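You operate a simulated robot arm through the tools that you are given. There is no shell and no other tool. Be economical: measure what you need, move in short steps, check, and stop when the job is done.

The job below is to be done with a simulated robot arm. You get a single attempt, and the scene is never put back.

Task
Sift the small brown-stripe sack and the red-handle jug through the sieve into the green tub.
Fine: empty both on the sieve and put them back; shake till only lumps are left. Set down upright: small brown-stripe sack, red-handle jug.

It is judged by the outcome, as a careful person would: the job done as asked, and still so three seconds after it is handed in. It fails if anything else is knocked over, pushed out of place, dropped, spilled or broken.

Robot
A 7-joint arm with a two-finger parallel gripper, fixed in place. Base frame: the origin is at the foot of the arm, x ahead of it, y to its left, z up. Lengths are in mm, angles in rad, forces in N, time in s.
With the tool pointing down near the work surface it reaches from about 120 to 520 mm from the base axis. Its first joint turns from -1.152 to 1.152 rad. Payload 2.4 kg.
Tool frame: the origin (TCP) lies between the finger pads and is the grasp point; the fingertips stand 30 mm ahead of it; z points along the fingers, y is the line along which they close. The gripper opens to 94 mm. The fingers are 28 mm wide and 10 mm thick; the gripper's body (50 by 96 mm) begins 55 mm behind the TCP.
Orientation is that of the tool frame in the base frame, as a unit quaternion [x, y, z, w]. With the fingers straight down and closing along the base's y, the tool's x points along the base's -x, its y along +y and its z along -z.

Tools
- The arm moves only by the tool send_rows. Its argument "plan" is a list of rows, each an object (a shift or turn left out is 0, a gripper value left out holds the last) with "translation": the shift along the base's x, y, z in mm, a list of three; "dr": the turn, a rotation vector about the base's x, y, z in rad, a list of three; "jaw": the gripper command, from -1 (shut) to 1 (fully open), values between in proportion. In form: [{"translation": [dx, dy, dz], "dr": [rx, ry, rz], "jaw": jaw}, ...]. A call has 1 to 10 rows; each row shifts and turns the commanded pose from where the row before left it. Rows are played at 5 a second. More than 50 mm and 0.15 rad between two rows, or a gripper value outside its range, and nothing of the call is played. A pose out of reach is approached as far as the arm can. The call stops where the force on the tool passes 70 N (or 10 N more than at its start, if that is more) or the arm is blocked; 0.2 s more then pass. The fingers move at their own pace (about 153 mm/s each) and stop on an object; they squeeze with about 42 N. The grip force told is the motor's: it shows also when the fingers shut on nothing. Time passes only in rows, and 0.2 s behind the last, so rows that do not move let the fingers close. It gives the time, the measured TCP pose, the force on the tool (base axes), the opening and the grip force at its end, in the units of the frame above (readings bear some noise), with the torque about the TCP (base axes, N m) and any sound that the robot's microphone picked up.
- Cameras (640 x 400 px; columns grow to the right, rows downward): "scene" is fixed at [48.9, 488.5, 1440]; the picture's right is [-0.61, -0.80, 0.00], its down [-0.48, 0.37, -0.80] and it looks along [0.63, -0.48, -0.60] (base axes); focal length 255 px, centre (320, 200). "wrist" rides on the gripper at [76, 14, -103] in the tool frame; the picture's right is [-0.18, 0.98, 0.00], its down [-0.75, -0.14, -0.64] and it looks along [-0.63, -0.12, 0.77] (tool axes); focal length 243 px, centre (320, 200). There is no depth. A picture from a camera that has moved, and an enlarged one, comes with that camera's place and axes in the base frame and with its lens.
- capture(camera): a new picture of that camera. The clock stands still meanwhile.
- close_up(camera, box): a new picture of the part [left, top, right, bottom] of that camera's present view, enlarged. The clock stands still meanwhile.
- finish_job(): hands the job in; it is judged then, once.

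Work in short steps. Places have to be worked out from the pictures, the camera data and where the tool is seen: move nearer, look again, correct. Check each grasp and each placing, and mend what went wrong. You have 120 turns and 76 pictures in all, those below and enlarged ones among them. Open the gripper and draw the arm clear of the work before you hand the job in, unless the task says otherwise; then end with one line.

The tools are called after "Emit:" as a command line: name --argument value ..., lists and objects as JSON in quotes. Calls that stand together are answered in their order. send_rows: Moves the arm, as the interface text tells. Its arguments: {"type":"object","properties":{"plan":{"type":"array","items":{"type":"object","properties":{"translation":{"type":"array","items":{"type":"number"}},"dr":{"type":"array","items":{"type":"number"}},"jaw":{"type":"number"}}}}},"required":["plan"]} The other tools are called the same way: capture (camera) takes a picture; close_up (camera, box) takes an enlarged picture of a part of a camera's view; finish_job () hands the job in.

At the start:

```text
time: 0.0
eef_pos: [259.0, 221.9, 1288.8]
tool_rot: [0.0, 1.0, 0.0, 0.001]
force: [-0.8, 0.5, -0.4]
torque: [-0.02, 0.02, 0.01]
width: 94.0
gripper_force: 0.1
```

scene: 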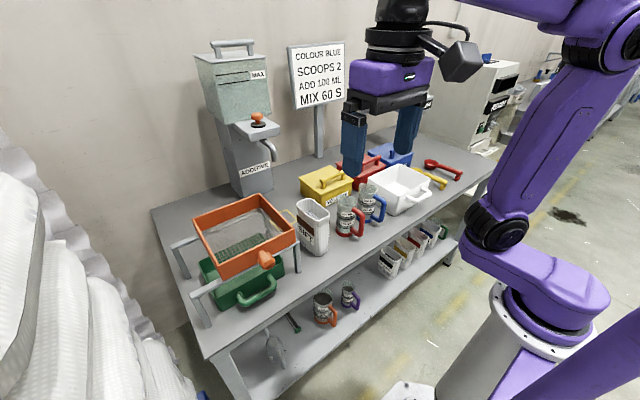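
wrist: 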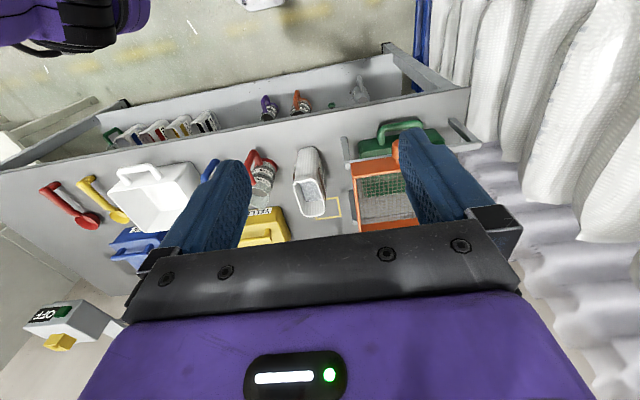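

I begin with enlarged views of the work area to identify the sack, jug, sieve and tub.

Emit:
close_up --camera "scene" --box '[160, 170, 320, 320]'

Emit:
close_up --camera "scene" --box '[280, 140, 480, 280]'

Emit:
close_up --camera "wrist" --box '[220, 80, 480, 250]'

```text
2.67 times, centred on (240, 245) of scene
camera zoom: at [48.9, 488.5, 1440.0], right [-0.61, -0.8, 0.0], down [-0.48, 0.37, -0.8], along [0.63, -0.48, -0.6], focal length 681 px, centre (533, 80)
```

zoom: 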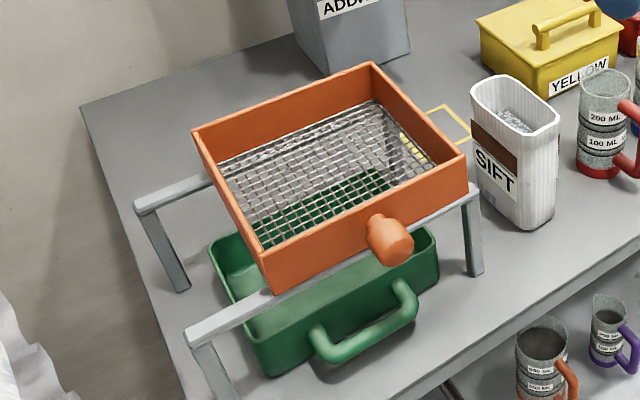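

```text
2.86 times, centred on (380, 210) of scene
camera zoom: at [48.9, 488.5, 1440.0], right [-0.61, -0.8, 0.0], down [-0.48, 0.37, -0.8], along [0.63, -0.48, -0.6], focal length 730 px, centre (149, 171)
```

zoom: 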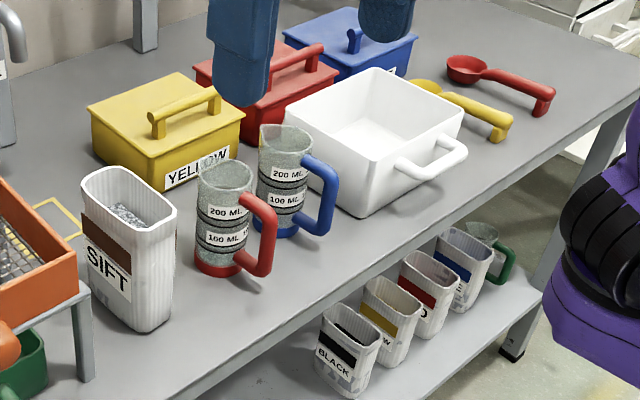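

```text
2.35 times, centred on (350, 165) of wrist
camera zoom: at [181.8, 237.1, 1390.5], right [0.18, 0.98, 0.0], down [0.75, -0.14, 0.64], along [0.63, -0.12, -0.77], focal length 571 px, centre (249, 282)
```

zoom: 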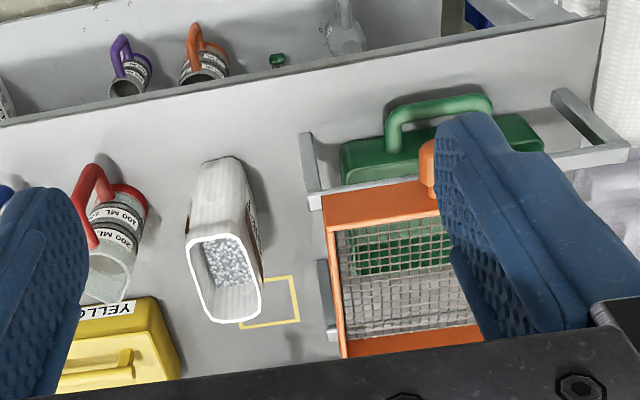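

From the two views: table ≈ z 800, sack ≈ (523,152) with its top ≈ 977, sieve ≈ x 470–695, y 245–445, top ≈ 965, knob ≈ (450,346,940). The tub seems to stick out towards the robot, so I move for a better look from above.

Emit:
send_rows --plan '[{"translation": [35, 28, 0]}, {"translation": [35, 28, 0]}, {"translation": [35, 28, 0]}, {"translation": [35, 28, 0]}, {"translation": [0, 0, 0]}]'

Emit:
capture --camera "wrist"

Emit:
capture --camera "scene"

```text
time: 1.2
eef_pos: [399.3, 334.3, 1290.0]
tool_rot: [0.0, 1.0, 0.001, -0.001]
force: [-0.6, 0.0, -1.2]
torque: [-0.01, 0.01, -0.01]
width: 94.0
gripper_force: 0.0
```

```text
70 pictures are left
camera wrist: at [322.9, 349.4, 1391.3], right [0.18, 0.98, 0.0], down [0.75, -0.14, 0.64], along [0.63, -0.12, -0.77], focal length 243 px, centre (320, 200)
```

wrist: 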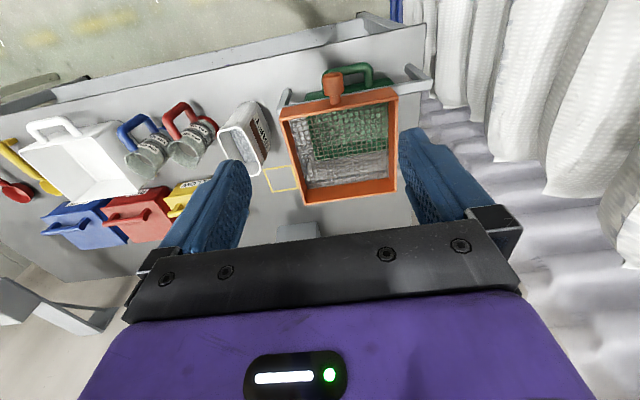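

```text
69 pictures are left
```

scene: 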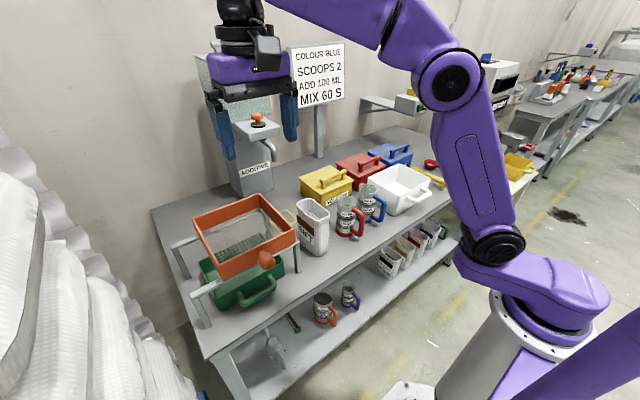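

The sieve, tub, sack and jug are all visible between the fingers; I enlarge them.

Emit:
close_up --camera "wrist" --box '[240, 50, 440, 220]'

Emit:
close_up --camera "wrist" --box '[90, 80, 290, 220]'

```text
2.35 times, centred on (340, 135) of wrist
camera zoom: at [322.9, 349.4, 1391.3], right [0.18, 0.98, 0.0], down [0.75, -0.14, 0.64], along [0.63, -0.12, -0.77], focal length 571 px, centre (273, 353)
```

zoom: 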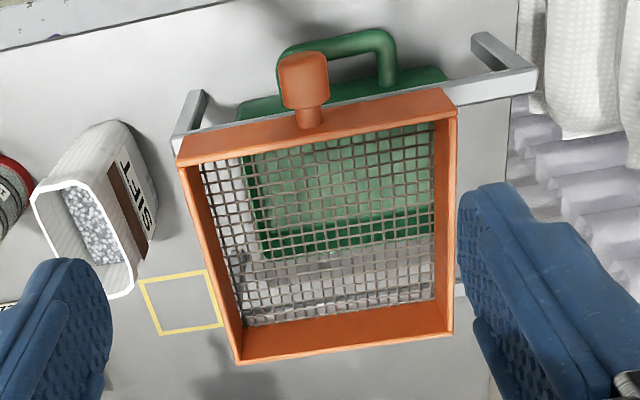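

```text
2.86 times, centred on (190, 150) of wrist
camera zoom: at [322.9, 349.4, 1391.3], right [0.18, 0.98, 0.0], down [0.75, -0.14, 0.64], along [0.63, -0.12, -0.77], focal length 693 px, centre (691, 343)
```

zoom: 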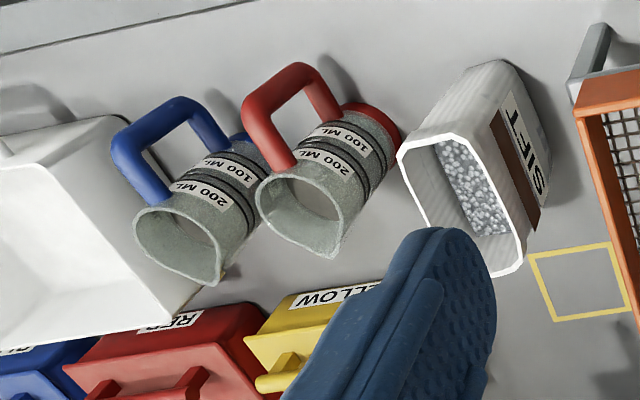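

Worked out from the views: sieve x 475–680, y 247–452, top ≈ 965. The tub is x 471–620, y 287–466, so the pour should land near (546,375). The sack is centred at (524,155), about 100 × 60 mm. The jug is at (520,21), its rim ≈ 935, handle towards the robot. I tilt the tool to 30° below horizontal and come in front of the sack.

Emit:
send_rows --plan '[{"translation": [-12, -26, -20], "dr": [0, -0.15, 0]}, {"translation": [-12, -26, -20], "dr": [0, -0.15, 0]}, {"translation": [-12, -26, -20], "dr": [0, -0.15, 0]}, {"translation": [-12, -26, -20], "dr": [0, -0.15, 0]}, {"translation": [-12, -26, -20], "dr": [0, -0.15, 0]}, {"translation": [-12, -26, -20], "dr": [0, -0.15, 0]}, {"translation": [-7, -23, -20], "dr": [0, -0.147, 0]}, {"translation": [0, 0, 0]}]'

Emit:
capture --camera "wrist"

```text
time: 3.0
eef_pos: [329.1, 163.9, 1154.8]
tool_rot: [0.003, 0.883, -0.007, 0.47]
force: [-0.3, 0.9, 1.1]
torque: [-0.03, -0.04, 0.02]
width: 94.0
gripper_force: 0.0
out of reach, approached as far as the arm can: row 7
```

```text
66 pictures are left
camera wrist: at [201.0, 180.7, 1147.9], right [0.12, 0.98, 0.14], down [-0.11, -0.13, 0.98], along [0.99, -0.13, 0.1], focal length 243 px, centre (320, 200)
```

wrist: 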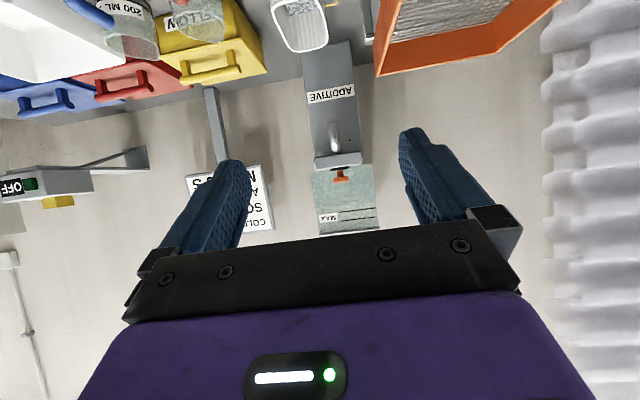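

The tilt stopped just short at this near position. I go on lower and forward, to a stand-off in front of the sack.

Emit:
send_rows --plan '[{"translation": [14, 0, -41]}, {"translation": [14, 0, -41]}, {"translation": [14, 0, -41]}, {"translation": [14, 0, -41]}, {"translation": [14, 0, -41]}, {"translation": [10, 0, -40]}, {"translation": [0, 0, 0]}]'

Emit:
capture --camera "scene"

Emit:
capture --camera "wrist"

```text
time: 4.6
eef_pos: [408.5, 164.7, 912.1]
tool_rot: [0.002, 0.883, -0.007, 0.47]
force: [0.0, -0.4, 0.3]
torque: [-0.01, -0.02, -0.01]
width: 94.0
gripper_force: 0.1
```

```text
65 pictures are left
```

scene: 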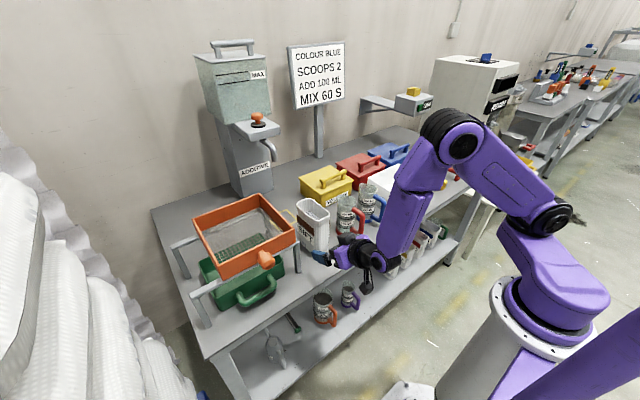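

```text
64 pictures are left
camera wrist: at [280.1, 180.4, 905.8], right [0.11, 0.98, 0.14], down [-0.11, -0.13, 0.98], along [0.99, -0.13, 0.1], focal length 243 px, centre (320, 200)
```

wrist: 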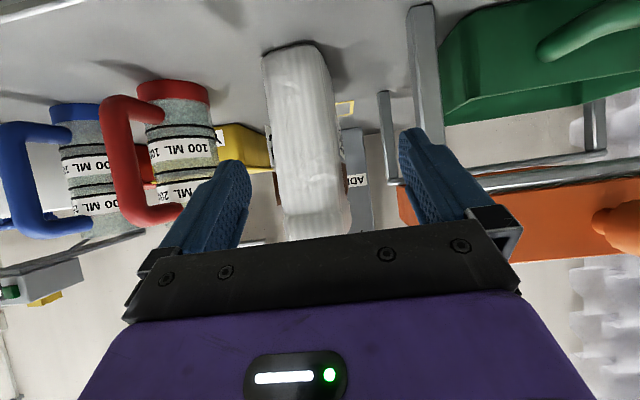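

Fingers straddle the sack, which is slightly left of the centre of the picture (–y). I correct y by –9 and advance to x ≈ 500.

Emit:
send_rows --plan '[{"translation": [0, -9, -4]}, {"translation": [30, 0, 0]}, {"translation": [30, 0, 0]}, {"translation": [30, 0, 0]}, {"translation": [0, 0, 0]}]'

Emit:
capture --camera "wrist"

Emit:
close_up --camera "scene" --box '[260, 170, 400, 290]'

```text
time: 5.8
eef_pos: [498.9, 155.1, 907.7]
tool_rot: [0.003, 0.883, -0.007, 0.469]
force: [0.6, -0.7, -0.6]
torque: [0.01, 0.0, 0.05]
width: 94.0
gripper_force: 0.1
```

```text
63 pictures are left
camera wrist: at [371.5, 171.2, 900.3], right [0.11, 0.98, 0.14], down [-0.11, -0.13, 0.99], along [0.99, -0.13, 0.1], focal length 243 px, centre (320, 200)
```

wrist: 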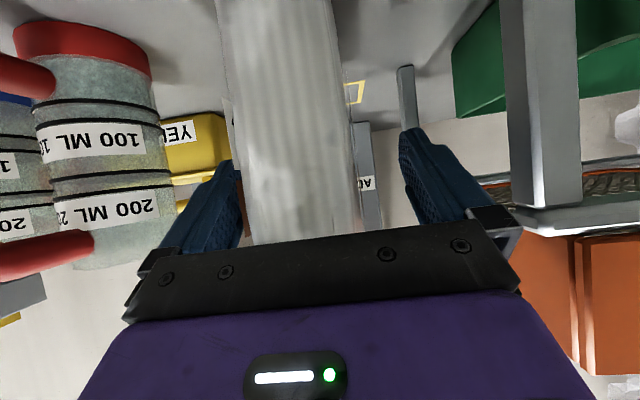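

```text
3.33 times, centred on (330, 230) of scene
camera zoom: at [49.0, 488.5, 1440.0], right [-0.61, -0.8, 0.0], down [-0.48, 0.37, -0.8], along [0.63, -0.48, -0.6], focal length 852 px, centre (287, 100)
```

zoom: 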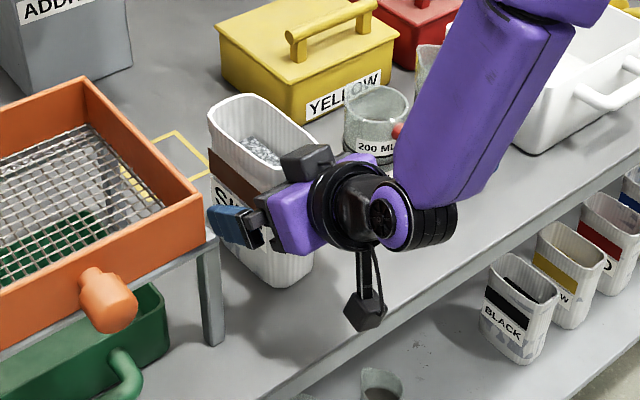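

The sack stands a little off-centre towards the –y finger; I shift –8 and close.

Emit:
send_rows --plan '[{"translation": [0, -8, 0]}, {"translation": [0, 0, 0], "jaw": 0.3}, {"translation": [0, 0, 0], "jaw": -1}, {"translation": [0, 0, 0]}, {"translation": [0, 0, 0]}]'

Emit:
capture --camera "wrist"

```text
time: 7.0
eef_pos: [499.4, 147.6, 906.1]
tool_rot: [0.003, 0.883, -0.007, 0.469]
force: [-0.3, -0.2, 0.7]
torque: [0.09, 0.0, 0.07]
width: 62.7
gripper_force: 42.3
```

```text
61 pictures are left
camera wrist: at [371.1, 162.9, 899.7], right [0.11, 0.98, 0.14], down [-0.11, -0.13, 0.98], along [0.99, -0.13, 0.1], focal length 243 px, centre (320, 200)
```

wrist: 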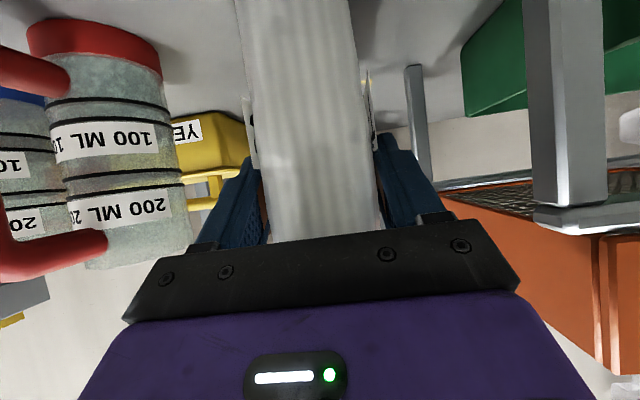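

Gripped at 62.7 mm with 42 N. I lift a little and check the weight.

Emit:
send_rows --plan '[{"translation": [0, 0, 15]}, {"translation": [0, 0, 25]}, {"translation": [0, 0, 40]}, {"translation": [0, 0, 45]}, {"translation": [0, 0, 0]}]'

Emit:
close_up --camera "scene" --box '[220, 130, 400, 280]'

```text
time: 8.2
eef_pos: [499.3, 146.4, 1030.1]
tool_rot: [0.002, 0.883, -0.007, 0.47]
force: [-0.3, 0.2, -2.7]
torque: [0.02, 0.08, 0.0]
width: 63.1
gripper_force: 41.9
```

```text
2.67 times, centred on (310, 205) of scene
camera zoom: at [49.0, 488.5, 1440.0], right [-0.61, -0.8, 0.0], down [-0.48, 0.37, -0.8], along [0.63, -0.48, -0.6], focal length 681 px, centre (347, 187)
```

zoom: 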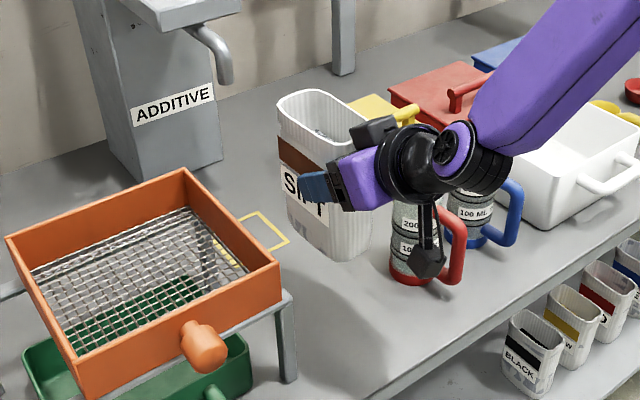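

The sack is held and weighs about 0.28 kg. I raise it and carry it over the sieve to about (515, 435), upright, so that the mouth later tips towards –y above the tub.

Emit:
send_rows --plan '[{"translation": [0, 0, 40]}, {"translation": [0, 10, 35]}, {"translation": [0, 25, 0]}, {"translation": [2, 35, 0]}, {"translation": [2, 35, 0]}, {"translation": [2, 35, 0]}, {"translation": [2, 35, 0]}, {"translation": [2, 35, 0]}, {"translation": [2, 25, 0]}, {"translation": [0, 0, 0]}]'

Emit:
send_rows --plan '[{"translation": [1, 20, 0]}, {"translation": [1, 22, 0]}, {"translation": [2, 10, 0]}, {"translation": [0, 0, 0]}]'

Emit:
capture --camera "scene"

```text
time: 10.4
eef_pos: [511.2, 381.1, 1104.9]
tool_rot: [0.001, 0.883, -0.006, 0.469]
force: [-0.8, -0.5, -3.1]
torque: [0.01, 0.11, -0.01]
width: 62.3
gripper_force: 42.1
```

```text
time: 11.4
eef_pos: [515.7, 434.5, 1105.6]
tool_rot: [0.001, 0.883, -0.006, 0.47]
force: [0.4, -0.6, -2.5]
torque: [-0.03, 0.12, 0.0]
width: 62.2
gripper_force: 41.7
```

```text
59 pictures are left
```

scene: 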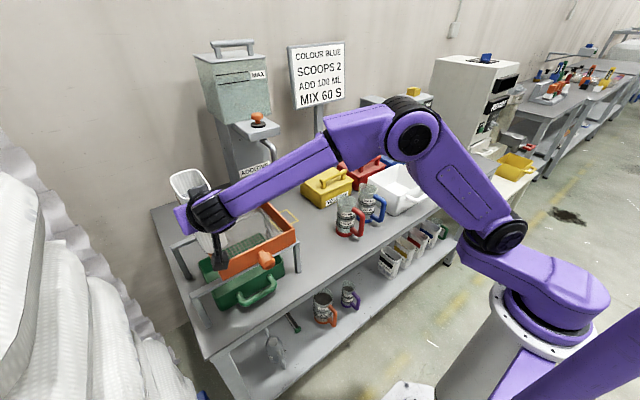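

All clear. I roll the sack +x in steps (mouth towards –y), lowering a little.

Emit:
send_rows --plan '[{"translation": [0, 0, -5], "dr": [0.13, 0, 0]}, {"translation": [0, 0, -5], "dr": [0.13, 0, 0]}, {"translation": [0, 0, -5], "dr": [0.13, 0, 0]}, {"translation": [0, 0, -5], "dr": [0.13, 0, 0]}, {"translation": [0, 0, -5], "dr": [0.13, 0, 0]}, {"translation": [0, 0, -5], "dr": [0.13, 0, 0]}, {"translation": [0, 0, 0]}]'

Emit:
close_up --camera "scene" --box '[140, 150, 320, 310]'

```text
time: 13.0
eef_pos: [515.0, 433.7, 1076.2]
tool_rot: [0.18, 0.82, 0.33, 0.432]
force: [0.6, 0.4, -3.3]
torque: [-0.03, 0.14, -0.03]
width: 62.3
gripper_force: 42.2
```

```text
2.50 times, centred on (230, 230) of scene
camera zoom: at [49.0, 488.5, 1440.0], right [-0.61, -0.8, 0.0], down [-0.48, 0.37, -0.8], along [0.63, -0.48, -0.6], focal length 639 px, centre (545, 125)
```

zoom: 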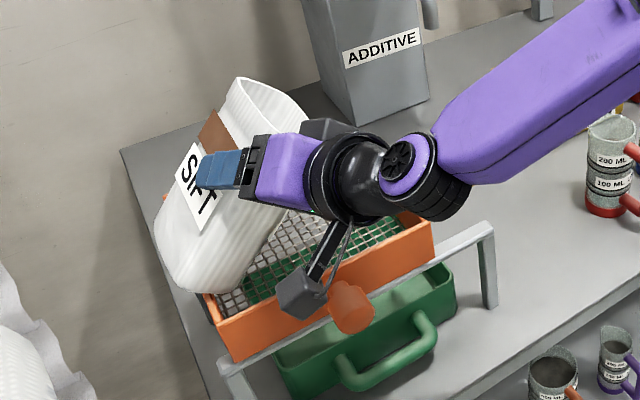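

No contact, and the mouth is turning over the mesh. I roll on towards 90° slowly.

Emit:
send_rows --plan '[{"dr": [0.1, 0, 0]}, {"dr": [0.1, 0, 0]}, {"dr": [0.1, 0, 0]}, {"dr": [0.1, 0, 0]}, {"dr": [0.1, 0, 0]}, {"dr": [0.1, 0, 0]}, {"dr": [0.1, 0, 0]}, {"translation": [0, 0, 0]}, {"translation": [0, 0, 0]}]'

Emit:
close_up --camera "scene" --box '[140, 150, 320, 310]'

Emit:
capture --camera "wrist"

```text
time: 15.0
eef_pos: [530.1, 460.9, 1088.7]
tool_rot: [0.319, 0.66, 0.587, 0.344]
force: [0.7, 0.6, -2.2]
torque: [-0.05, 0.11, -0.02]
width: 62.0
gripper_force: 42.6
out of reach, approached as far as the arm can: row 4, 5, 6, 7
```

```text
2.50 times, centred on (230, 230) of scene
camera zoom: at [49.0, 488.5, 1440.0], right [-0.61, -0.8, 0.0], down [-0.48, 0.37, -0.8], along [0.63, -0.48, -0.6], focal length 639 px, centre (545, 125)
```

zoom: 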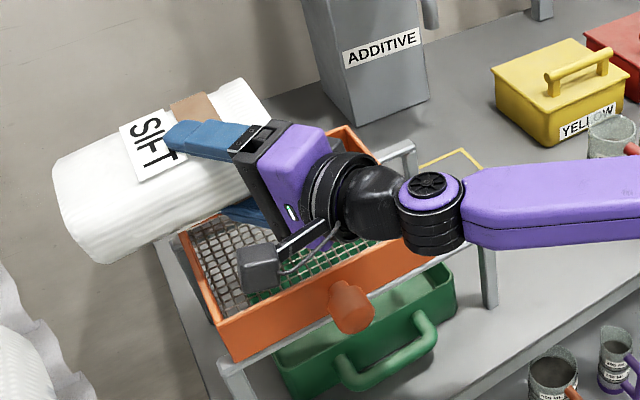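

```text
56 pictures are left
camera wrist: at [402.4, 467.3, 1104.2], right [0.12, -0.05, 0.99], down [-0.11, -0.99, -0.03], along [0.99, -0.11, -0.12], focal length 243 px, centre (320, 200)
```

wrist: 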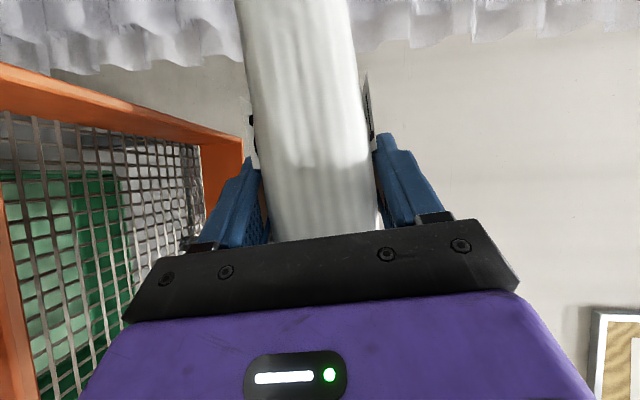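

The roll stalled at about 84° with the arm near a wrist singularity (forearm and tool almost in line), and nothing has been poured. Tipping the other way (mouth towards +y, from a TCP nearer y ≈ 310) keeps the wrist bent, so I unroll and move there.

Emit:
send_rows --plan '[{"translation": [-1, -5, 3], "dr": [-0.146, 0, 0]}, {"translation": [-1, -8, 3], "dr": [-0.146, 0, 0]}, {"translation": [-1, -12, 3], "dr": [-0.146, 0, 0]}, {"translation": [-2, -15, 3], "dr": [-0.146, 0, 0]}, {"translation": [-2, -15, 3], "dr": [-0.146, 0, 0]}, {"translation": [-2, -15, 3], "dr": [-0.146, 0, 0]}, {"translation": [-2, -17, 3], "dr": [-0.146, 0, 0]}, {"translation": [-2, -18, 0], "dr": [-0.146, 0, 0]}, {"translation": [-2, -18, 0], "dr": [-0.146, 0, 0]}, {"translation": [0, -18, 0], "dr": [-0.146, 0, 0]}]'

Emit:
send_rows --plan '[{"translation": [0, -15, 0]}, {"translation": [0, -5, 0]}, {"translation": [0, 0, 0]}]'

Emit:
close_up --camera "scene" --box '[140, 130, 340, 310]'

```text
time: 17.2
eef_pos: [527.3, 338.7, 1111.7]
tool_rot: [0.006, 0.883, 0.001, 0.469]
force: [-0.8, -0.9, -2.6]
torque: [-0.06, 0.09, -0.01]
width: 62.1
gripper_force: 42.1
out of reach, approached as far as the arm can: row 2, 3, 4, 7, 9
```

```text
time: 18.0
eef_pos: [537.0, 330.4, 1115.6]
tool_rot: [0.007, 0.883, 0.0, 0.47]
force: [-0.3, -1.2, -3.2]
torque: [0.0, 0.11, -0.03]
width: 62.2
gripper_force: 41.8
out of reach, approached as far as the arm can: row 1, 2
```

```text
2.22 times, centred on (240, 220) of scene
camera zoom: at [49.0, 488.5, 1440.0], right [-0.61, -0.8, 0.0], down [-0.48, 0.37, -0.8], along [0.63, -0.48, -0.6], focal length 568 px, centre (498, 156)
```

zoom: 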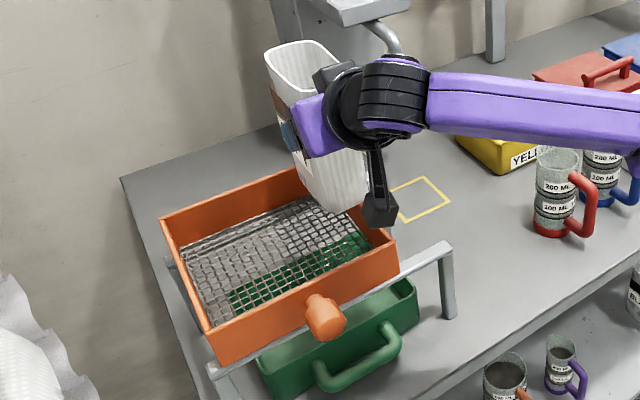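

The readings show the arm drifting sideways; the elbow seems to have swung out. I look at the whole scene.

Emit:
capture --camera "scene"

```text
54 pictures are left
```

scene: 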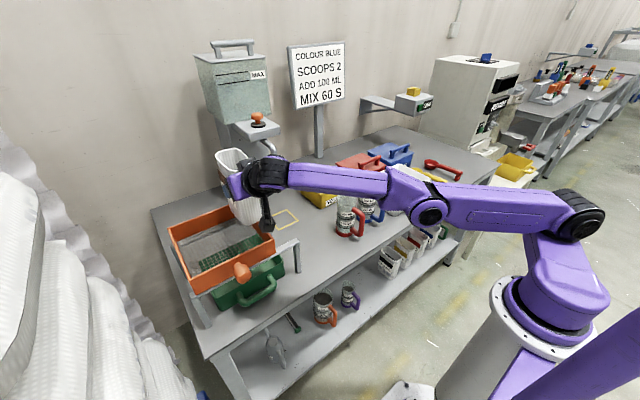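

The sieve was nudged about 60 mm along its rails (+y) during the first roll; it still sits on them and I can put it back by the knob. The arm is nearly stretched, with the base joint turned far. I retract the sack upwards and back in small steps to free the posture.

Emit:
send_rows --plan '[{"translation": [0, 0, 25]}, {"translation": [0, 0, 25]}, {"translation": [0, 0, 25]}, {"translation": [0, 0, 25]}, {"translation": [0, 0, 0]}]'

Emit:
send_rows --plan '[{"translation": [-20, -20, 0]}, {"translation": [-20, -20, 0]}, {"translation": [-20, -20, 0]}, {"translation": [0, 0, 0]}]'

Emit:
capture --camera "scene"

```text
time: 19.2
eef_pos: [536.0, 331.7, 1216.2]
tool_rot: [0.007, 0.883, 0.001, 0.469]
force: [0.6, -0.5, -2.8]
torque: [-0.02, 0.05, 0.0]
width: 62.1
gripper_force: 42.3
```

```text
time: 20.2
eef_pos: [476.3, 270.3, 1215.0]
tool_rot: [0.007, 0.883, 0.002, 0.47]
force: [-0.3, 0.2, -3.4]
torque: [0.03, 0.08, 0.03]
width: 61.9
gripper_force: 42.0
```

```text
53 pictures are left
```

scene: 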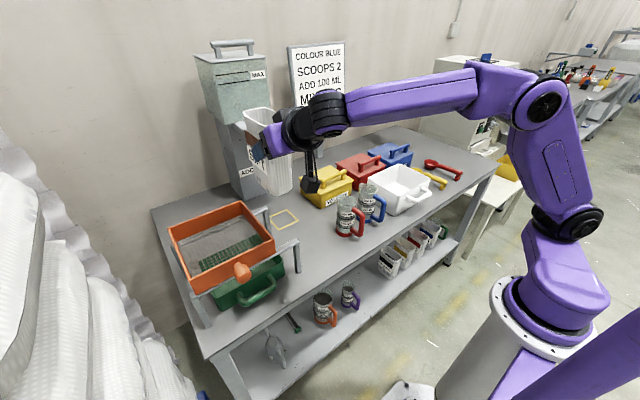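

Freed; the sack is upright and held. I move to (515, 320, 1125) and try the roll the other way, staying higher this time.

Emit:
send_rows --plan '[{"translation": [10, 15, -22]}, {"translation": [10, 15, -22]}, {"translation": [10, 15, -22]}, {"translation": [9, 5, -22]}, {"translation": [0, 0, 0]}, {"dr": [-0.12, 0, 0]}, {"dr": [-0.12, 0, 0]}, {"dr": [-0.12, 0, 0]}, {"dr": [-0.12, 0, 0]}, {"translation": [0, 0, 0]}]'

Emit:
capture --camera "scene"

```text
time: 22.4
eef_pos: [515.6, 321.8, 1129.9]
tool_rot: [-0.106, 0.858, -0.208, 0.458]
force: [0.0, -1.1, -3.1]
torque: [0.01, 0.05, 0.01]
width: 62.2
gripper_force: 42.3
```

```text
52 pictures are left
```

scene: 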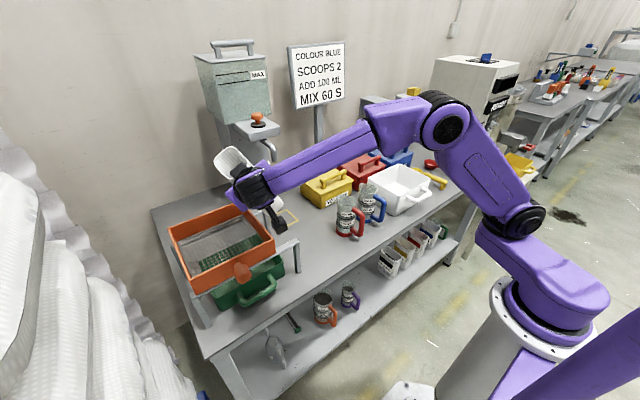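

This posture follows well. I continue the roll, lowering once the sack's bottom is up, to keep the drop short.

Emit:
send_rows --plan '[{"translation": [0, 0, -8], "dr": [-0.12, 0, 0]}, {"translation": [0, 0, -8], "dr": [-0.12, 0, 0]}, {"translation": [0, 0, -10], "dr": [-0.12, 0, 0]}, {"translation": [0, 0, -10], "dr": [-0.1, 0, 0]}, {"translation": [0, 0, -12], "dr": [-0.1, 0, 0]}, {"translation": [0, 0, -10], "dr": [-0.1, 0, 0]}, {"translation": [0, 0, 0]}]'

Emit:
close_up --camera "scene" --box '[140, 130, 340, 310]'

```text
time: 24.0
eef_pos: [515.5, 322.8, 1070.2]
tool_rot: [-0.249, 0.743, -0.476, 0.399]
force: [0.7, -0.4, -2.8]
torque: [0.08, 0.1, -0.01]
width: 62.3
gripper_force: 42.1
```

```text
2.22 times, centred on (240, 220) of scene
camera zoom: at [49.0, 488.5, 1440.0], right [-0.61, -0.8, 0.0], down [-0.48, 0.37, -0.8], along [0.63, -0.48, -0.6], focal length 568 px, centre (498, 156)
```

zoom: 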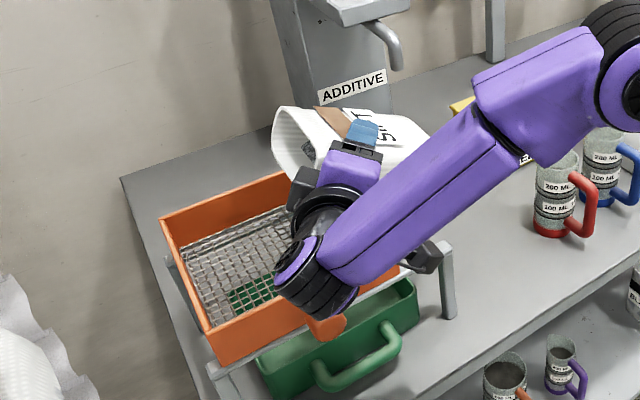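

Mouth is above the mesh and content still inside. I roll on slowly to about 95°, watching the clearance of the wrist over the knob.

Emit:
send_rows --plan '[{"translation": [0, 0, 2], "dr": [-0.08, 0, 0]}, {"translation": [0, 0, 2], "dr": [-0.08, 0, 0]}, {"translation": [0, 0, 2], "dr": [-0.08, 0, 0]}, {"translation": [0, 0, 2], "dr": [-0.08, 0, 0]}, {"translation": [0, 0, 2], "dr": [-0.08, 0, 0]}, {"translation": [0, 0, 0]}, {"translation": [0, 0, 0]}]'

Emit:
close_up --camera "scene" --box '[140, 130, 340, 310]'

```text
time: 25.6
eef_pos: [514.3, 322.1, 1080.6]
tool_rot: [-0.322, 0.635, -0.614, 0.341]
force: [0.7, -0.3, -2.5]
torque: [0.08, 0.12, 0.01]
width: 61.9
gripper_force: 41.8
```

```text
2.22 times, centred on (240, 220) of scene
camera zoom: at [49.0, 488.5, 1440.0], right [-0.61, -0.8, 0.0], down [-0.48, 0.37, -0.8], along [0.63, -0.48, -0.6], focal length 568 px, centre (498, 156)
```

zoom: 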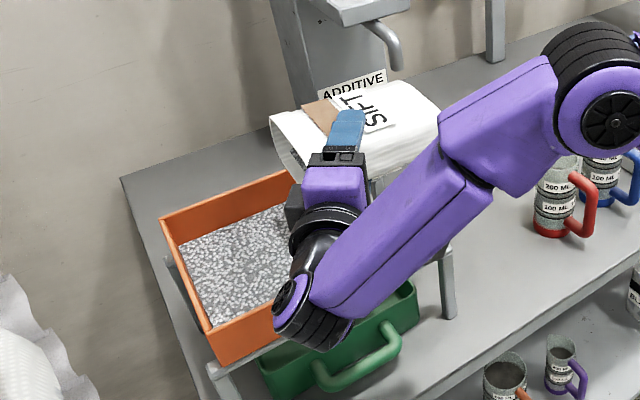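

The granules are now lying on the mesh. I tip further to empty the sack completely.

Emit:
send_rows --plan '[{"translation": [0, 0, 3], "dr": [-0.1, 0, 0]}, {"translation": [0, 0, 3], "dr": [-0.1, 0, 0]}, {"translation": [0, 0, 3], "dr": [-0.1, 0, 0]}, {"translation": [0, 0, 3], "dr": [-0.1, 0, 0]}, {"translation": [0, 0, 3], "dr": [-0.1, 0, 0]}, {"translation": [0, 0, 3], "dr": [-0.1, 0, 0]}, {"translation": [0, 0, 0]}, {"translation": [0, 0, 0]}, {"translation": [0, 0, 0]}]'

Emit:
close_up --camera "scene" --box '[140, 130, 340, 310]'

```text
time: 27.6
eef_pos: [515.7, 322.6, 1098.2]
tool_rot: [0.408, -0.426, 0.774, -0.23]
force: [0.4, 1.1, -0.5]
torque: [0.02, 0.03, -0.01]
width: 61.4
gripper_force: 42.4
```

```text
2.22 times, centred on (240, 220) of scene
camera zoom: at [49.0, 488.5, 1440.0], right [-0.61, -0.8, 0.0], down [-0.48, 0.37, -0.8], along [0.63, -0.48, -0.6], focal length 568 px, centre (498, 156)
```

zoom: 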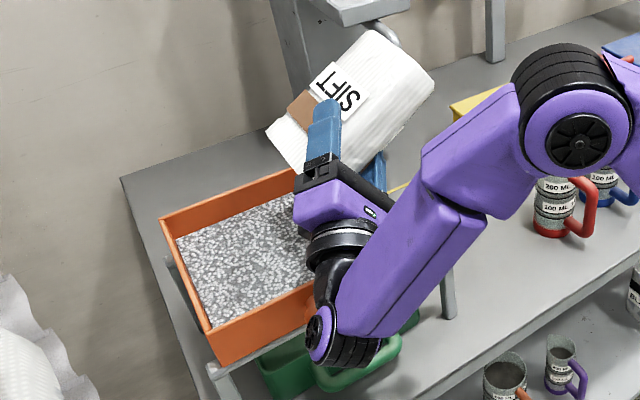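

The weight has dropped to about 0.5 N, so it is nearly empty. I tip a little more, jiggle and wait.

Emit:
send_rows --plan '[{"translation": [0, 0, 4], "dr": [-0.12, 0, 0]}, {"translation": [0, 0, 4], "dr": [-0.12, 0, 0]}, {"translation": [0, 0, 5]}, {"translation": [0, 0, -5]}, {"translation": [0, 0, 5]}, {"translation": [0, 0, -5]}, {"translation": [0, 0, 0]}, {"translation": [0, 0, 0]}]'

Emit:
capture --camera "scene"

```text
time: 29.4
eef_pos: [516.2, 321.7, 1106.4]
tool_rot: [0.434, -0.328, 0.819, -0.182]
force: [0.2, 0.2, -0.4]
torque: [0.03, 0.02, 0.01]
width: 61.5
gripper_force: 41.8
```

```text
48 pictures are left
```

scene: 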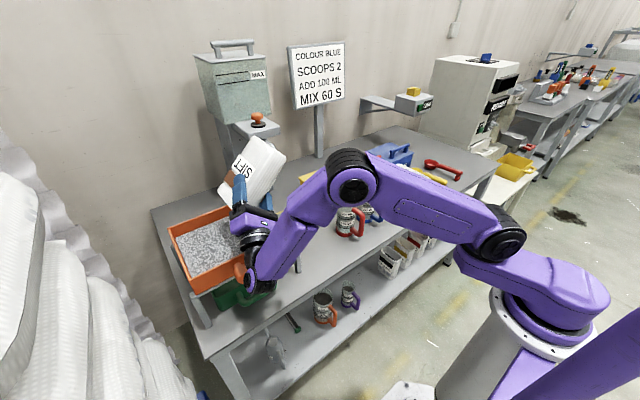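

The sack is empty (readings show only its own weight). I unroll it in reverse at the same place, then carry it back.

Emit:
send_rows --plan '[{"translation": [0, 0, 2], "dr": [0.148, 0, 0]}, {"translation": [0, 0, 2], "dr": [0.148, 0, 0]}, {"translation": [0, 0, 2], "dr": [0.148, 0, 0]}, {"translation": [0, 0, 2], "dr": [0.148, 0, 0]}, {"translation": [0, 0, 2], "dr": [0.148, 0, 0]}, {"translation": [0, 0, 2], "dr": [0.148, 0, 0]}, {"translation": [0, 0, 2], "dr": [0.148, 0, 0]}, {"translation": [0, 0, 2], "dr": [0.148, 0, 0]}, {"translation": [0, 0, 2], "dr": [0.148, 0, 0]}, {"translation": [0, 0, 2], "dr": [0.148, 0, 0]}]'

Emit:
send_rows --plan '[{"translation": [0, 0, 2], "dr": [0.148, 0, 0]}, {"translation": [0, 0, 2], "dr": [0.148, 0, 0]}, {"translation": [0, 0, 0], "dr": [0.148, 0, 0]}, {"translation": [0, 0, 0], "dr": [0.148, 0, 0]}, {"translation": [0, 0, 0], "dr": [0.148, 0, 0]}, {"translation": [0, 0, 0], "dr": [0.148, 0, 0]}, {"translation": [0, 0, 0]}]'

```text
time: 31.6
eef_pos: [516.2, 323.3, 1126.7]
tool_rot: [-0.197, 0.796, -0.382, 0.426]
force: [-0.5, 0.4, -1.0]
torque: [-0.01, 0.05, -0.01]
width: 61.5
gripper_force: 41.2
```

```text
time: 33.2
eef_pos: [516.6, 321.8, 1129.9]
tool_rot: [0.005, 0.883, -0.003, 0.469]
force: [0.8, 0.1, -1.1]
torque: [-0.02, 0.04, 0.0]
width: 61.3
gripper_force: 42.6
```

Upright again. I carry it back to its spot at (499.4, 149) and lower to just above the table.

Emit:
send_rows --plan '[{"translation": [-2, -22, 0]}, {"translation": [-2, -25, 0]}, {"translation": [-2, -25, 0]}, {"translation": [-2, -25, 0]}, {"translation": [-2, -25, 0]}, {"translation": [-2, -25, 0]}, {"translation": [-5, -25, 0]}, {"translation": [0, 0, 0]}]'

Emit:
send_rows --plan '[{"translation": [0, 0, -30]}, {"translation": [0, 0, -40]}, {"translation": [0, 0, -40]}, {"translation": [0, 0, -40]}, {"translation": [0, 0, -30]}, {"translation": [0, 0, -20]}, {"translation": [0, 0, -10]}, {"translation": [0, 0, 0]}]'

Emit:
close_up --camera "scene" --box '[220, 150, 400, 290]'

```text
time: 35.0
eef_pos: [498.0, 149.5, 1131.1]
tool_rot: [0.004, 0.883, -0.004, 0.47]
force: [-0.5, -0.1, -1.0]
torque: [0.03, 0.04, 0.03]
width: 61.8
gripper_force: 41.7
```

```text
time: 36.8
eef_pos: [498.2, 149.4, 921.0]
tool_rot: [0.005, 0.883, -0.003, 0.469]
force: [0.2, 0.5, -1.3]
torque: [0.0, 0.01, -0.01]
width: 61.7
gripper_force: 41.8
```

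```text
2.86 times, centred on (310, 220) of scene
camera zoom: at [49.0, 488.5, 1440.0], right [-0.61, -0.8, 0.0], down [-0.48, 0.37, -0.8], along [0.63, -0.48, -0.6], focal length 730 px, centre (349, 143)
```

zoom: 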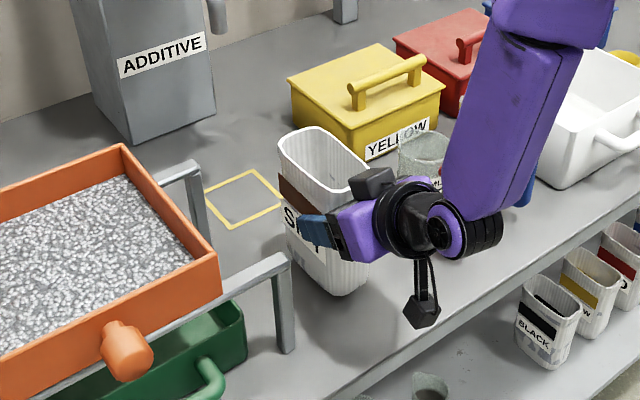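

I lower the last 15 mm in small steps.

Emit:
send_rows --plan '[{"translation": [0, 0, -6]}, {"translation": [0, 0, -4]}, {"translation": [0, 0, -3]}, {"translation": [0, 0, -2]}, {"translation": [0, 0, 0]}]'

```text
time: 38.0
eef_pos: [498.9, 150.1, 907.3]
tool_rot: [0.003, 0.882, -0.002, 0.471]
force: [-1.5, -3.1, 13.1]
torque: [-0.14, 0.51, 0.11]
width: 61.7
gripper_force: 42.0
```

Contact with the table (13 N). I ease up slightly, open, and check before retreating.

Emit:
send_rows --plan '[{"translation": [0, 0, 1]}, {"translation": [0, 0, 0], "jaw": 0.0}, {"translation": [0, 0, 0], "jaw": 1}, {"translation": [0, 0, 0]}, {"translation": [0, 0, 0]}]'

Emit:
send_rows --plan '[{"translation": [-20, 0, 0]}, {"translation": [-30, 0, 0]}, {"translation": [-30, 0, 0]}, {"translation": [-30, 0, 0]}, {"translation": [0, 0, 0]}]'

Emit:
close_up --camera "scene" --box '[220, 150, 400, 290]'

Emit:
capture --camera "wrist"

```text
time: 39.2
eef_pos: [499.1, 149.2, 906.6]
tool_rot: [0.003, 0.883, -0.003, 0.469]
force: [0.1, 0.6, -0.4]
torque: [0.0, -0.01, -0.04]
width: 93.9
gripper_force: 0.1
```

```text
time: 40.4
eef_pos: [388.1, 149.8, 906.4]
tool_rot: [0.005, 0.883, -0.005, 0.469]
force: [0.3, 1.1, -0.3]
torque: [0.01, -0.01, 0.0]
width: 94.3
gripper_force: 0.0
```

```text
2.86 times, centred on (310, 220) of scene
camera zoom: at [48.9, 488.5, 1440.0], right [-0.61, -0.8, 0.0], down [-0.48, 0.37, -0.8], along [0.63, -0.48, -0.6], focal length 730 px, centre (349, 143)
```

zoom: 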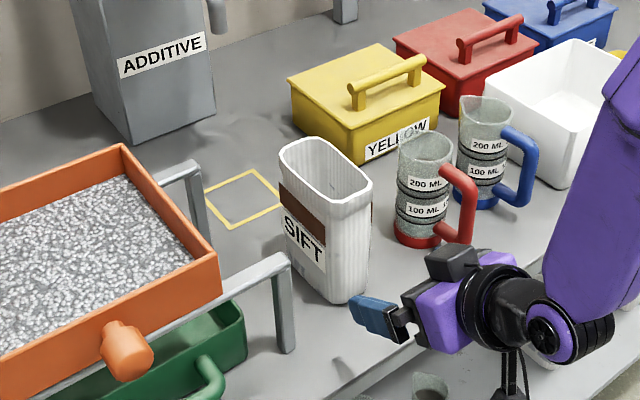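

```text
45 pictures are left
camera wrist: at [261.1, 166.1, 899.8], right [0.11, 0.98, 0.15], down [-0.11, -0.14, 0.98], along [0.99, -0.13, 0.1], focal length 243 px, centre (320, 200)
```

wrist: 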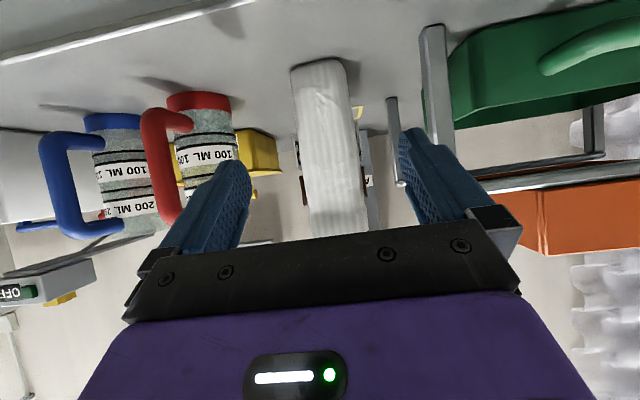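

The sack stands upright where it was. Next the jug: I move back a little and sideways to face its handle (≈ y 15–20).

Emit:
send_rows --plan '[{"translation": [-18, 0, 0]}, {"translation": [0, -35, -6]}, {"translation": [0, -35, -6]}, {"translation": [0, -35, -6]}, {"translation": [0, -27, -6]}, {"translation": [0, 0, 0]}]'

Emit:
capture --camera "wrist"

Emit:
close_up --camera "scene" --box '[290, 160, 430, 280]'

```text
time: 41.8
eef_pos: [411.6, 79.2, 942.8]
tool_rot: [0.003, 0.884, -0.006, 0.467]
force: [1.1, 0.1, 0.0]
torque: [0.01, 0.01, 0.0]
width: 94.0
gripper_force: 0.0
out of reach, approached as far as the arm can: row 2, 3, 4, 5
```

```text
44 pictures are left
camera wrist: at [284.1, 95.4, 935.8], right [0.12, 0.98, 0.14], down [-0.11, -0.13, 0.99], along [0.99, -0.13, 0.09], focal length 243 px, centre (320, 200)
```

wrist: 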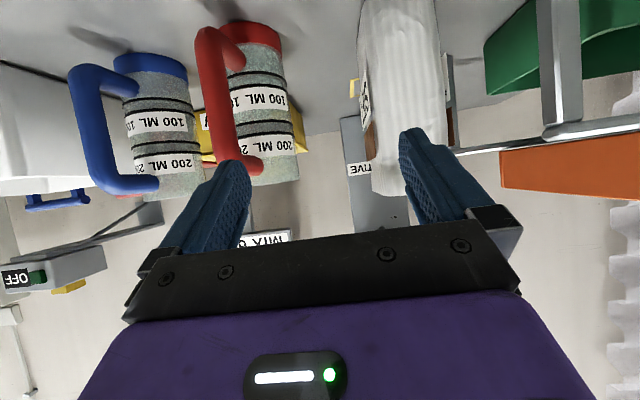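

```text
3.33 times, centred on (360, 220) of scene
camera zoom: at [49.0, 488.4, 1440.0], right [-0.61, -0.8, 0.0], down [-0.48, 0.37, -0.8], along [0.63, -0.48, -0.6], focal length 852 px, centre (187, 133)
```

zoom: 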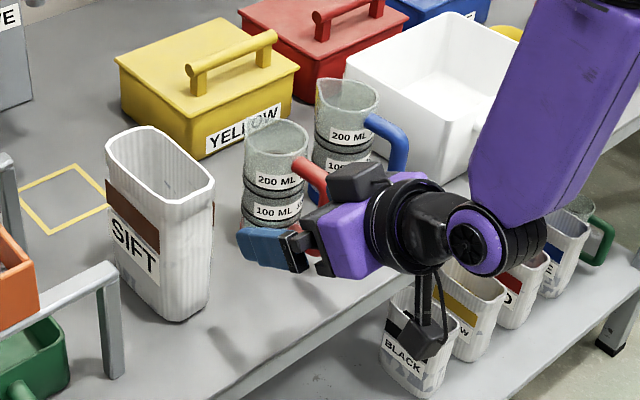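

Too close in for this tilt, so the arm drifted. The handle bar is at about (446, 17), z 832–919. I go above it with the jaw half closed, then come down around it.

Emit:
send_rows --plan '[{"translation": [5, 0, 35], "jaw": 0.2}, {"translation": [10, -10, 35]}, {"translation": [10, -20, 0]}, {"translation": [10, -32, 0]}, {"translation": [0, 0, 0]}]'

Emit:
capture --camera "wrist"

```text
time: 43.0
eef_pos: [447.5, 16.2, 1013.1]
tool_rot: [0.005, 0.883, -0.004, 0.469]
force: [-0.3, -0.2, 0.9]
torque: [0.0, 0.0, -0.02]
width: 56.5
gripper_force: 0.0
```

```text
42 pictures are left
camera wrist: at [319.0, 32.4, 1006.3], right [0.11, 0.98, 0.15], down [-0.11, -0.14, 0.98], along [0.99, -0.13, 0.1], focal length 243 px, centre (320, 200)
```

wrist: 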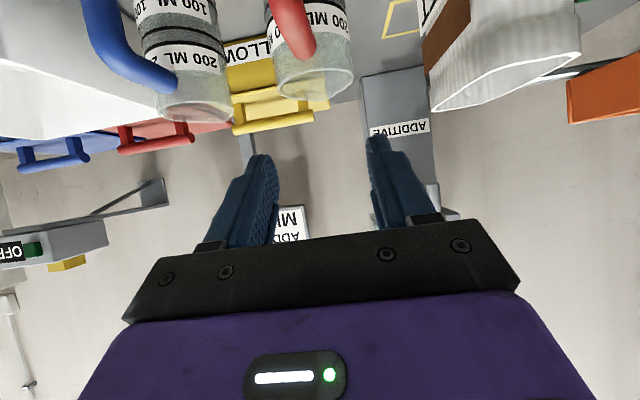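

Above the handle now; its upper arm is at y ≈ 12. I shift –3 and descend part-way, then look.

Emit:
send_rows --plan '[{"translation": [0, -2, -30]}, {"translation": [0, 0, -25]}, {"translation": [0, 0, -15]}, {"translation": [0, 0, 0]}]'

Emit:
capture --camera "wrist"

Emit:
close_up --camera "scene" --box '[290, 160, 430, 280]'

```text
time: 44.0
eef_pos: [457.8, 24.2, 953.8]
tool_rot: [0.004, 0.884, -0.008, 0.468]
force: [-1.0, 0.5, -0.2]
torque: [-0.01, 0.03, -0.02]
width: 56.3
gripper_force: 0.1
out of reach, approached as far as the arm can: row 2, 3
```

```text
41 pictures are left
camera wrist: at [329.7, 40.8, 947.9], right [0.12, 0.98, 0.14], down [-0.11, -0.13, 0.99], along [0.99, -0.13, 0.09], focal length 243 px, centre (320, 200)
```

wrist: 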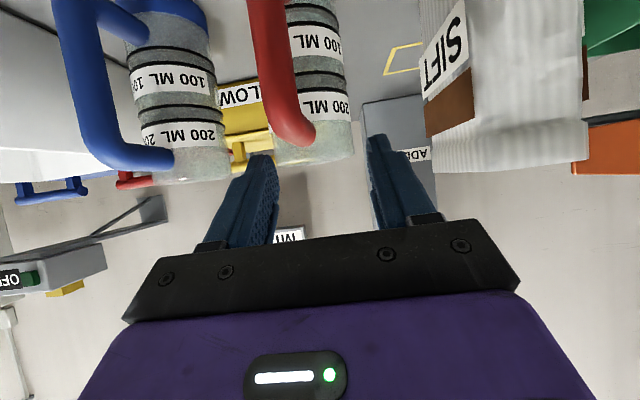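

```text
3.33 times, centred on (360, 220) of scene
camera zoom: at [48.9, 488.5, 1440.0], right [-0.61, -0.8, 0.0], down [-0.48, 0.37, -0.8], along [0.63, -0.48, -0.6], focal length 852 px, centre (187, 133)
```

zoom: 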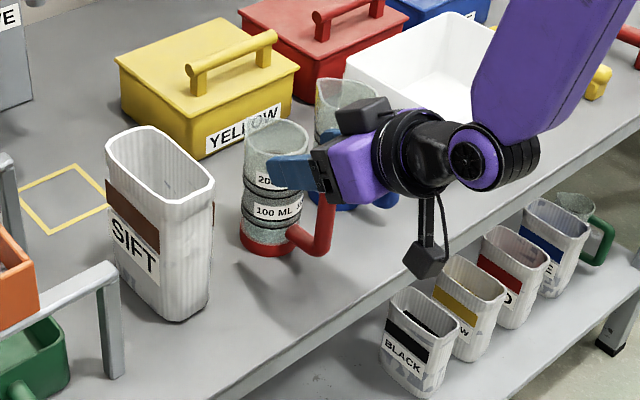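

Same near-range joint limit. A steeper tool frees the wrist, so I pitch it down to about 51° and re-position over the handle.

Emit:
send_rows --plan '[{"translation": [0, 0, 10], "dr": [0, 0.1, 0]}, {"translation": [0, 0, 10], "dr": [0, 0.1, 0]}, {"translation": [-5, -5, 0], "dr": [0, 0.1, 0]}, {"translation": [-5, -5, 0]}, {"translation": [0, 0, -20]}, {"translation": [0, 0, 0]}]'

Emit:
capture --camera "wrist"

```text
time: 45.4
eef_pos: [447.7, 15.5, 954.3]
tool_rot: [0.003, 0.943, -0.004, 0.333]
force: [-0.3, 0.5, 0.1]
torque: [0.0, 0.0, -0.01]
width: 56.6
gripper_force: 0.0
```

```text
39 pictures are left
camera wrist: at [322.9, 32.6, 985.3], right [0.15, 0.98, 0.11], down [0.18, -0.14, 0.97], along [0.97, -0.13, -0.2], focal length 243 px, centre (320, 200)
```

wrist: 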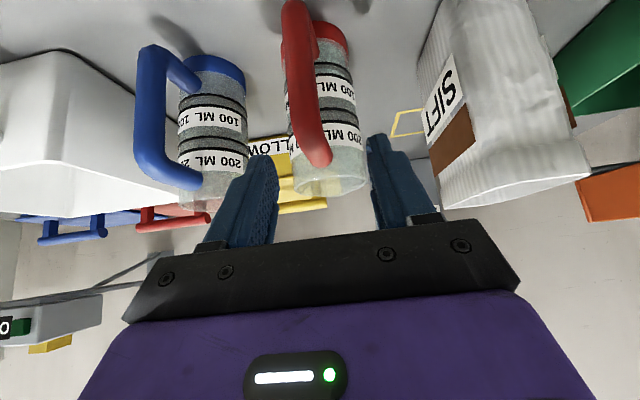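

Reachable now. The bar is at about (455, 12). I shift (+6, –3) and descend to z ≈ 885 around it.

Emit:
send_rows --plan '[{"translation": [3, -3, -15]}, {"translation": [3, 0, -18]}, {"translation": [0, 0, -18]}, {"translation": [0, 0, -18]}, {"translation": [0, 0, 0]}]'

Emit:
capture --camera "wrist"

Emit:
close_up --camera "scene" --box '[290, 160, 430, 280]'

```text
time: 46.6
eef_pos: [452.2, 13.7, 884.8]
tool_rot: [0.003, 0.943, -0.003, 0.332]
force: [0.6, 0.3, -0.1]
torque: [0.0, 0.03, -0.03]
width: 56.3
gripper_force: 0.0
```

```text
38 pictures are left
camera wrist: at [328.7, 29.4, 916.2], right [0.15, 0.98, 0.11], down [0.18, -0.14, 0.97], along [0.97, -0.13, -0.2], focal length 243 px, centre (320, 200)
```

wrist: 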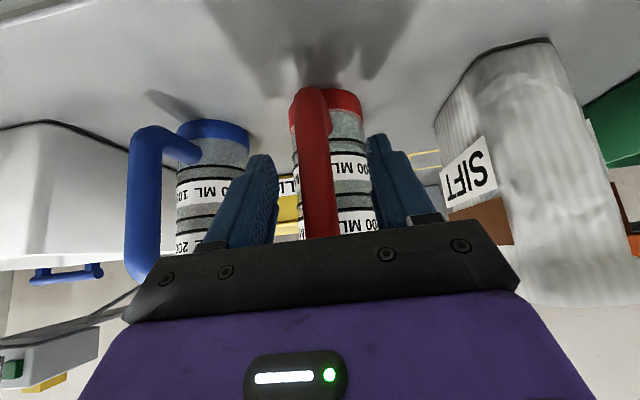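

```text
3.33 times, centred on (360, 220) of scene
camera zoom: at [48.9, 488.5, 1440.0], right [-0.61, -0.8, 0.0], down [-0.48, 0.37, -0.8], along [0.63, -0.48, -0.6], focal length 852 px, centre (187, 133)
```

zoom: 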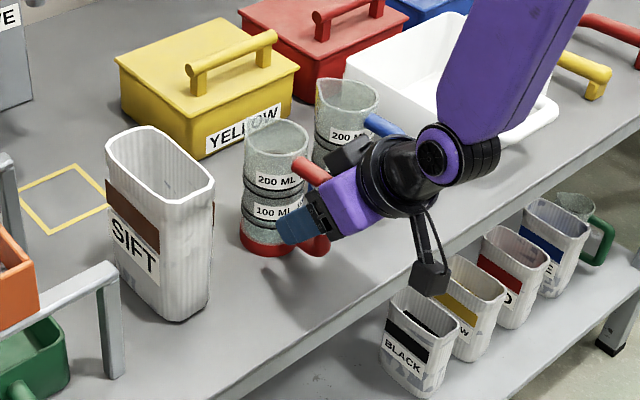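

The handle bar lies between the fingers. I close.

Emit:
send_rows --plan '[{"jaw": -0.4}, {"jaw": -1}, {"translation": [0, 0, 0]}, {"translation": [0, 0, 0]}]'

Emit:
close_up --camera "wrist" --box '[220, 60, 420, 260]'

```text
time: 47.6
eef_pos: [452.5, 14.4, 885.0]
tool_rot: [0.004, 0.943, -0.004, 0.332]
force: [0.4, -0.1, -0.6]
torque: [-0.01, 0.01, 0.0]
width: 21.4
gripper_force: 42.0
```

```text
2.00 times, centred on (320, 160) of wrist
camera zoom: at [328.6, 29.3, 916.4], right [0.15, 0.98, 0.11], down [0.18, -0.14, 0.97], along [0.97, -0.13, -0.2], focal length 485 px, centre (320, 280)
```

zoom: 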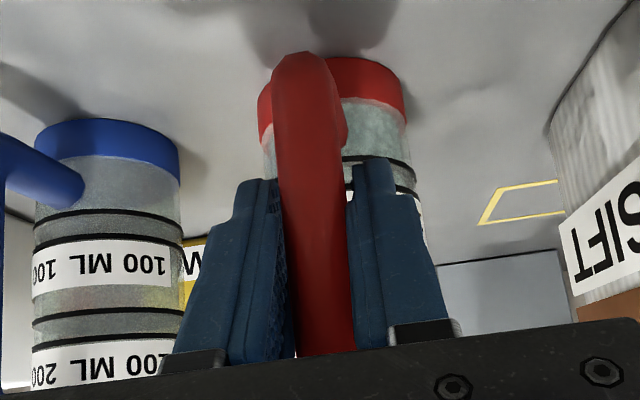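

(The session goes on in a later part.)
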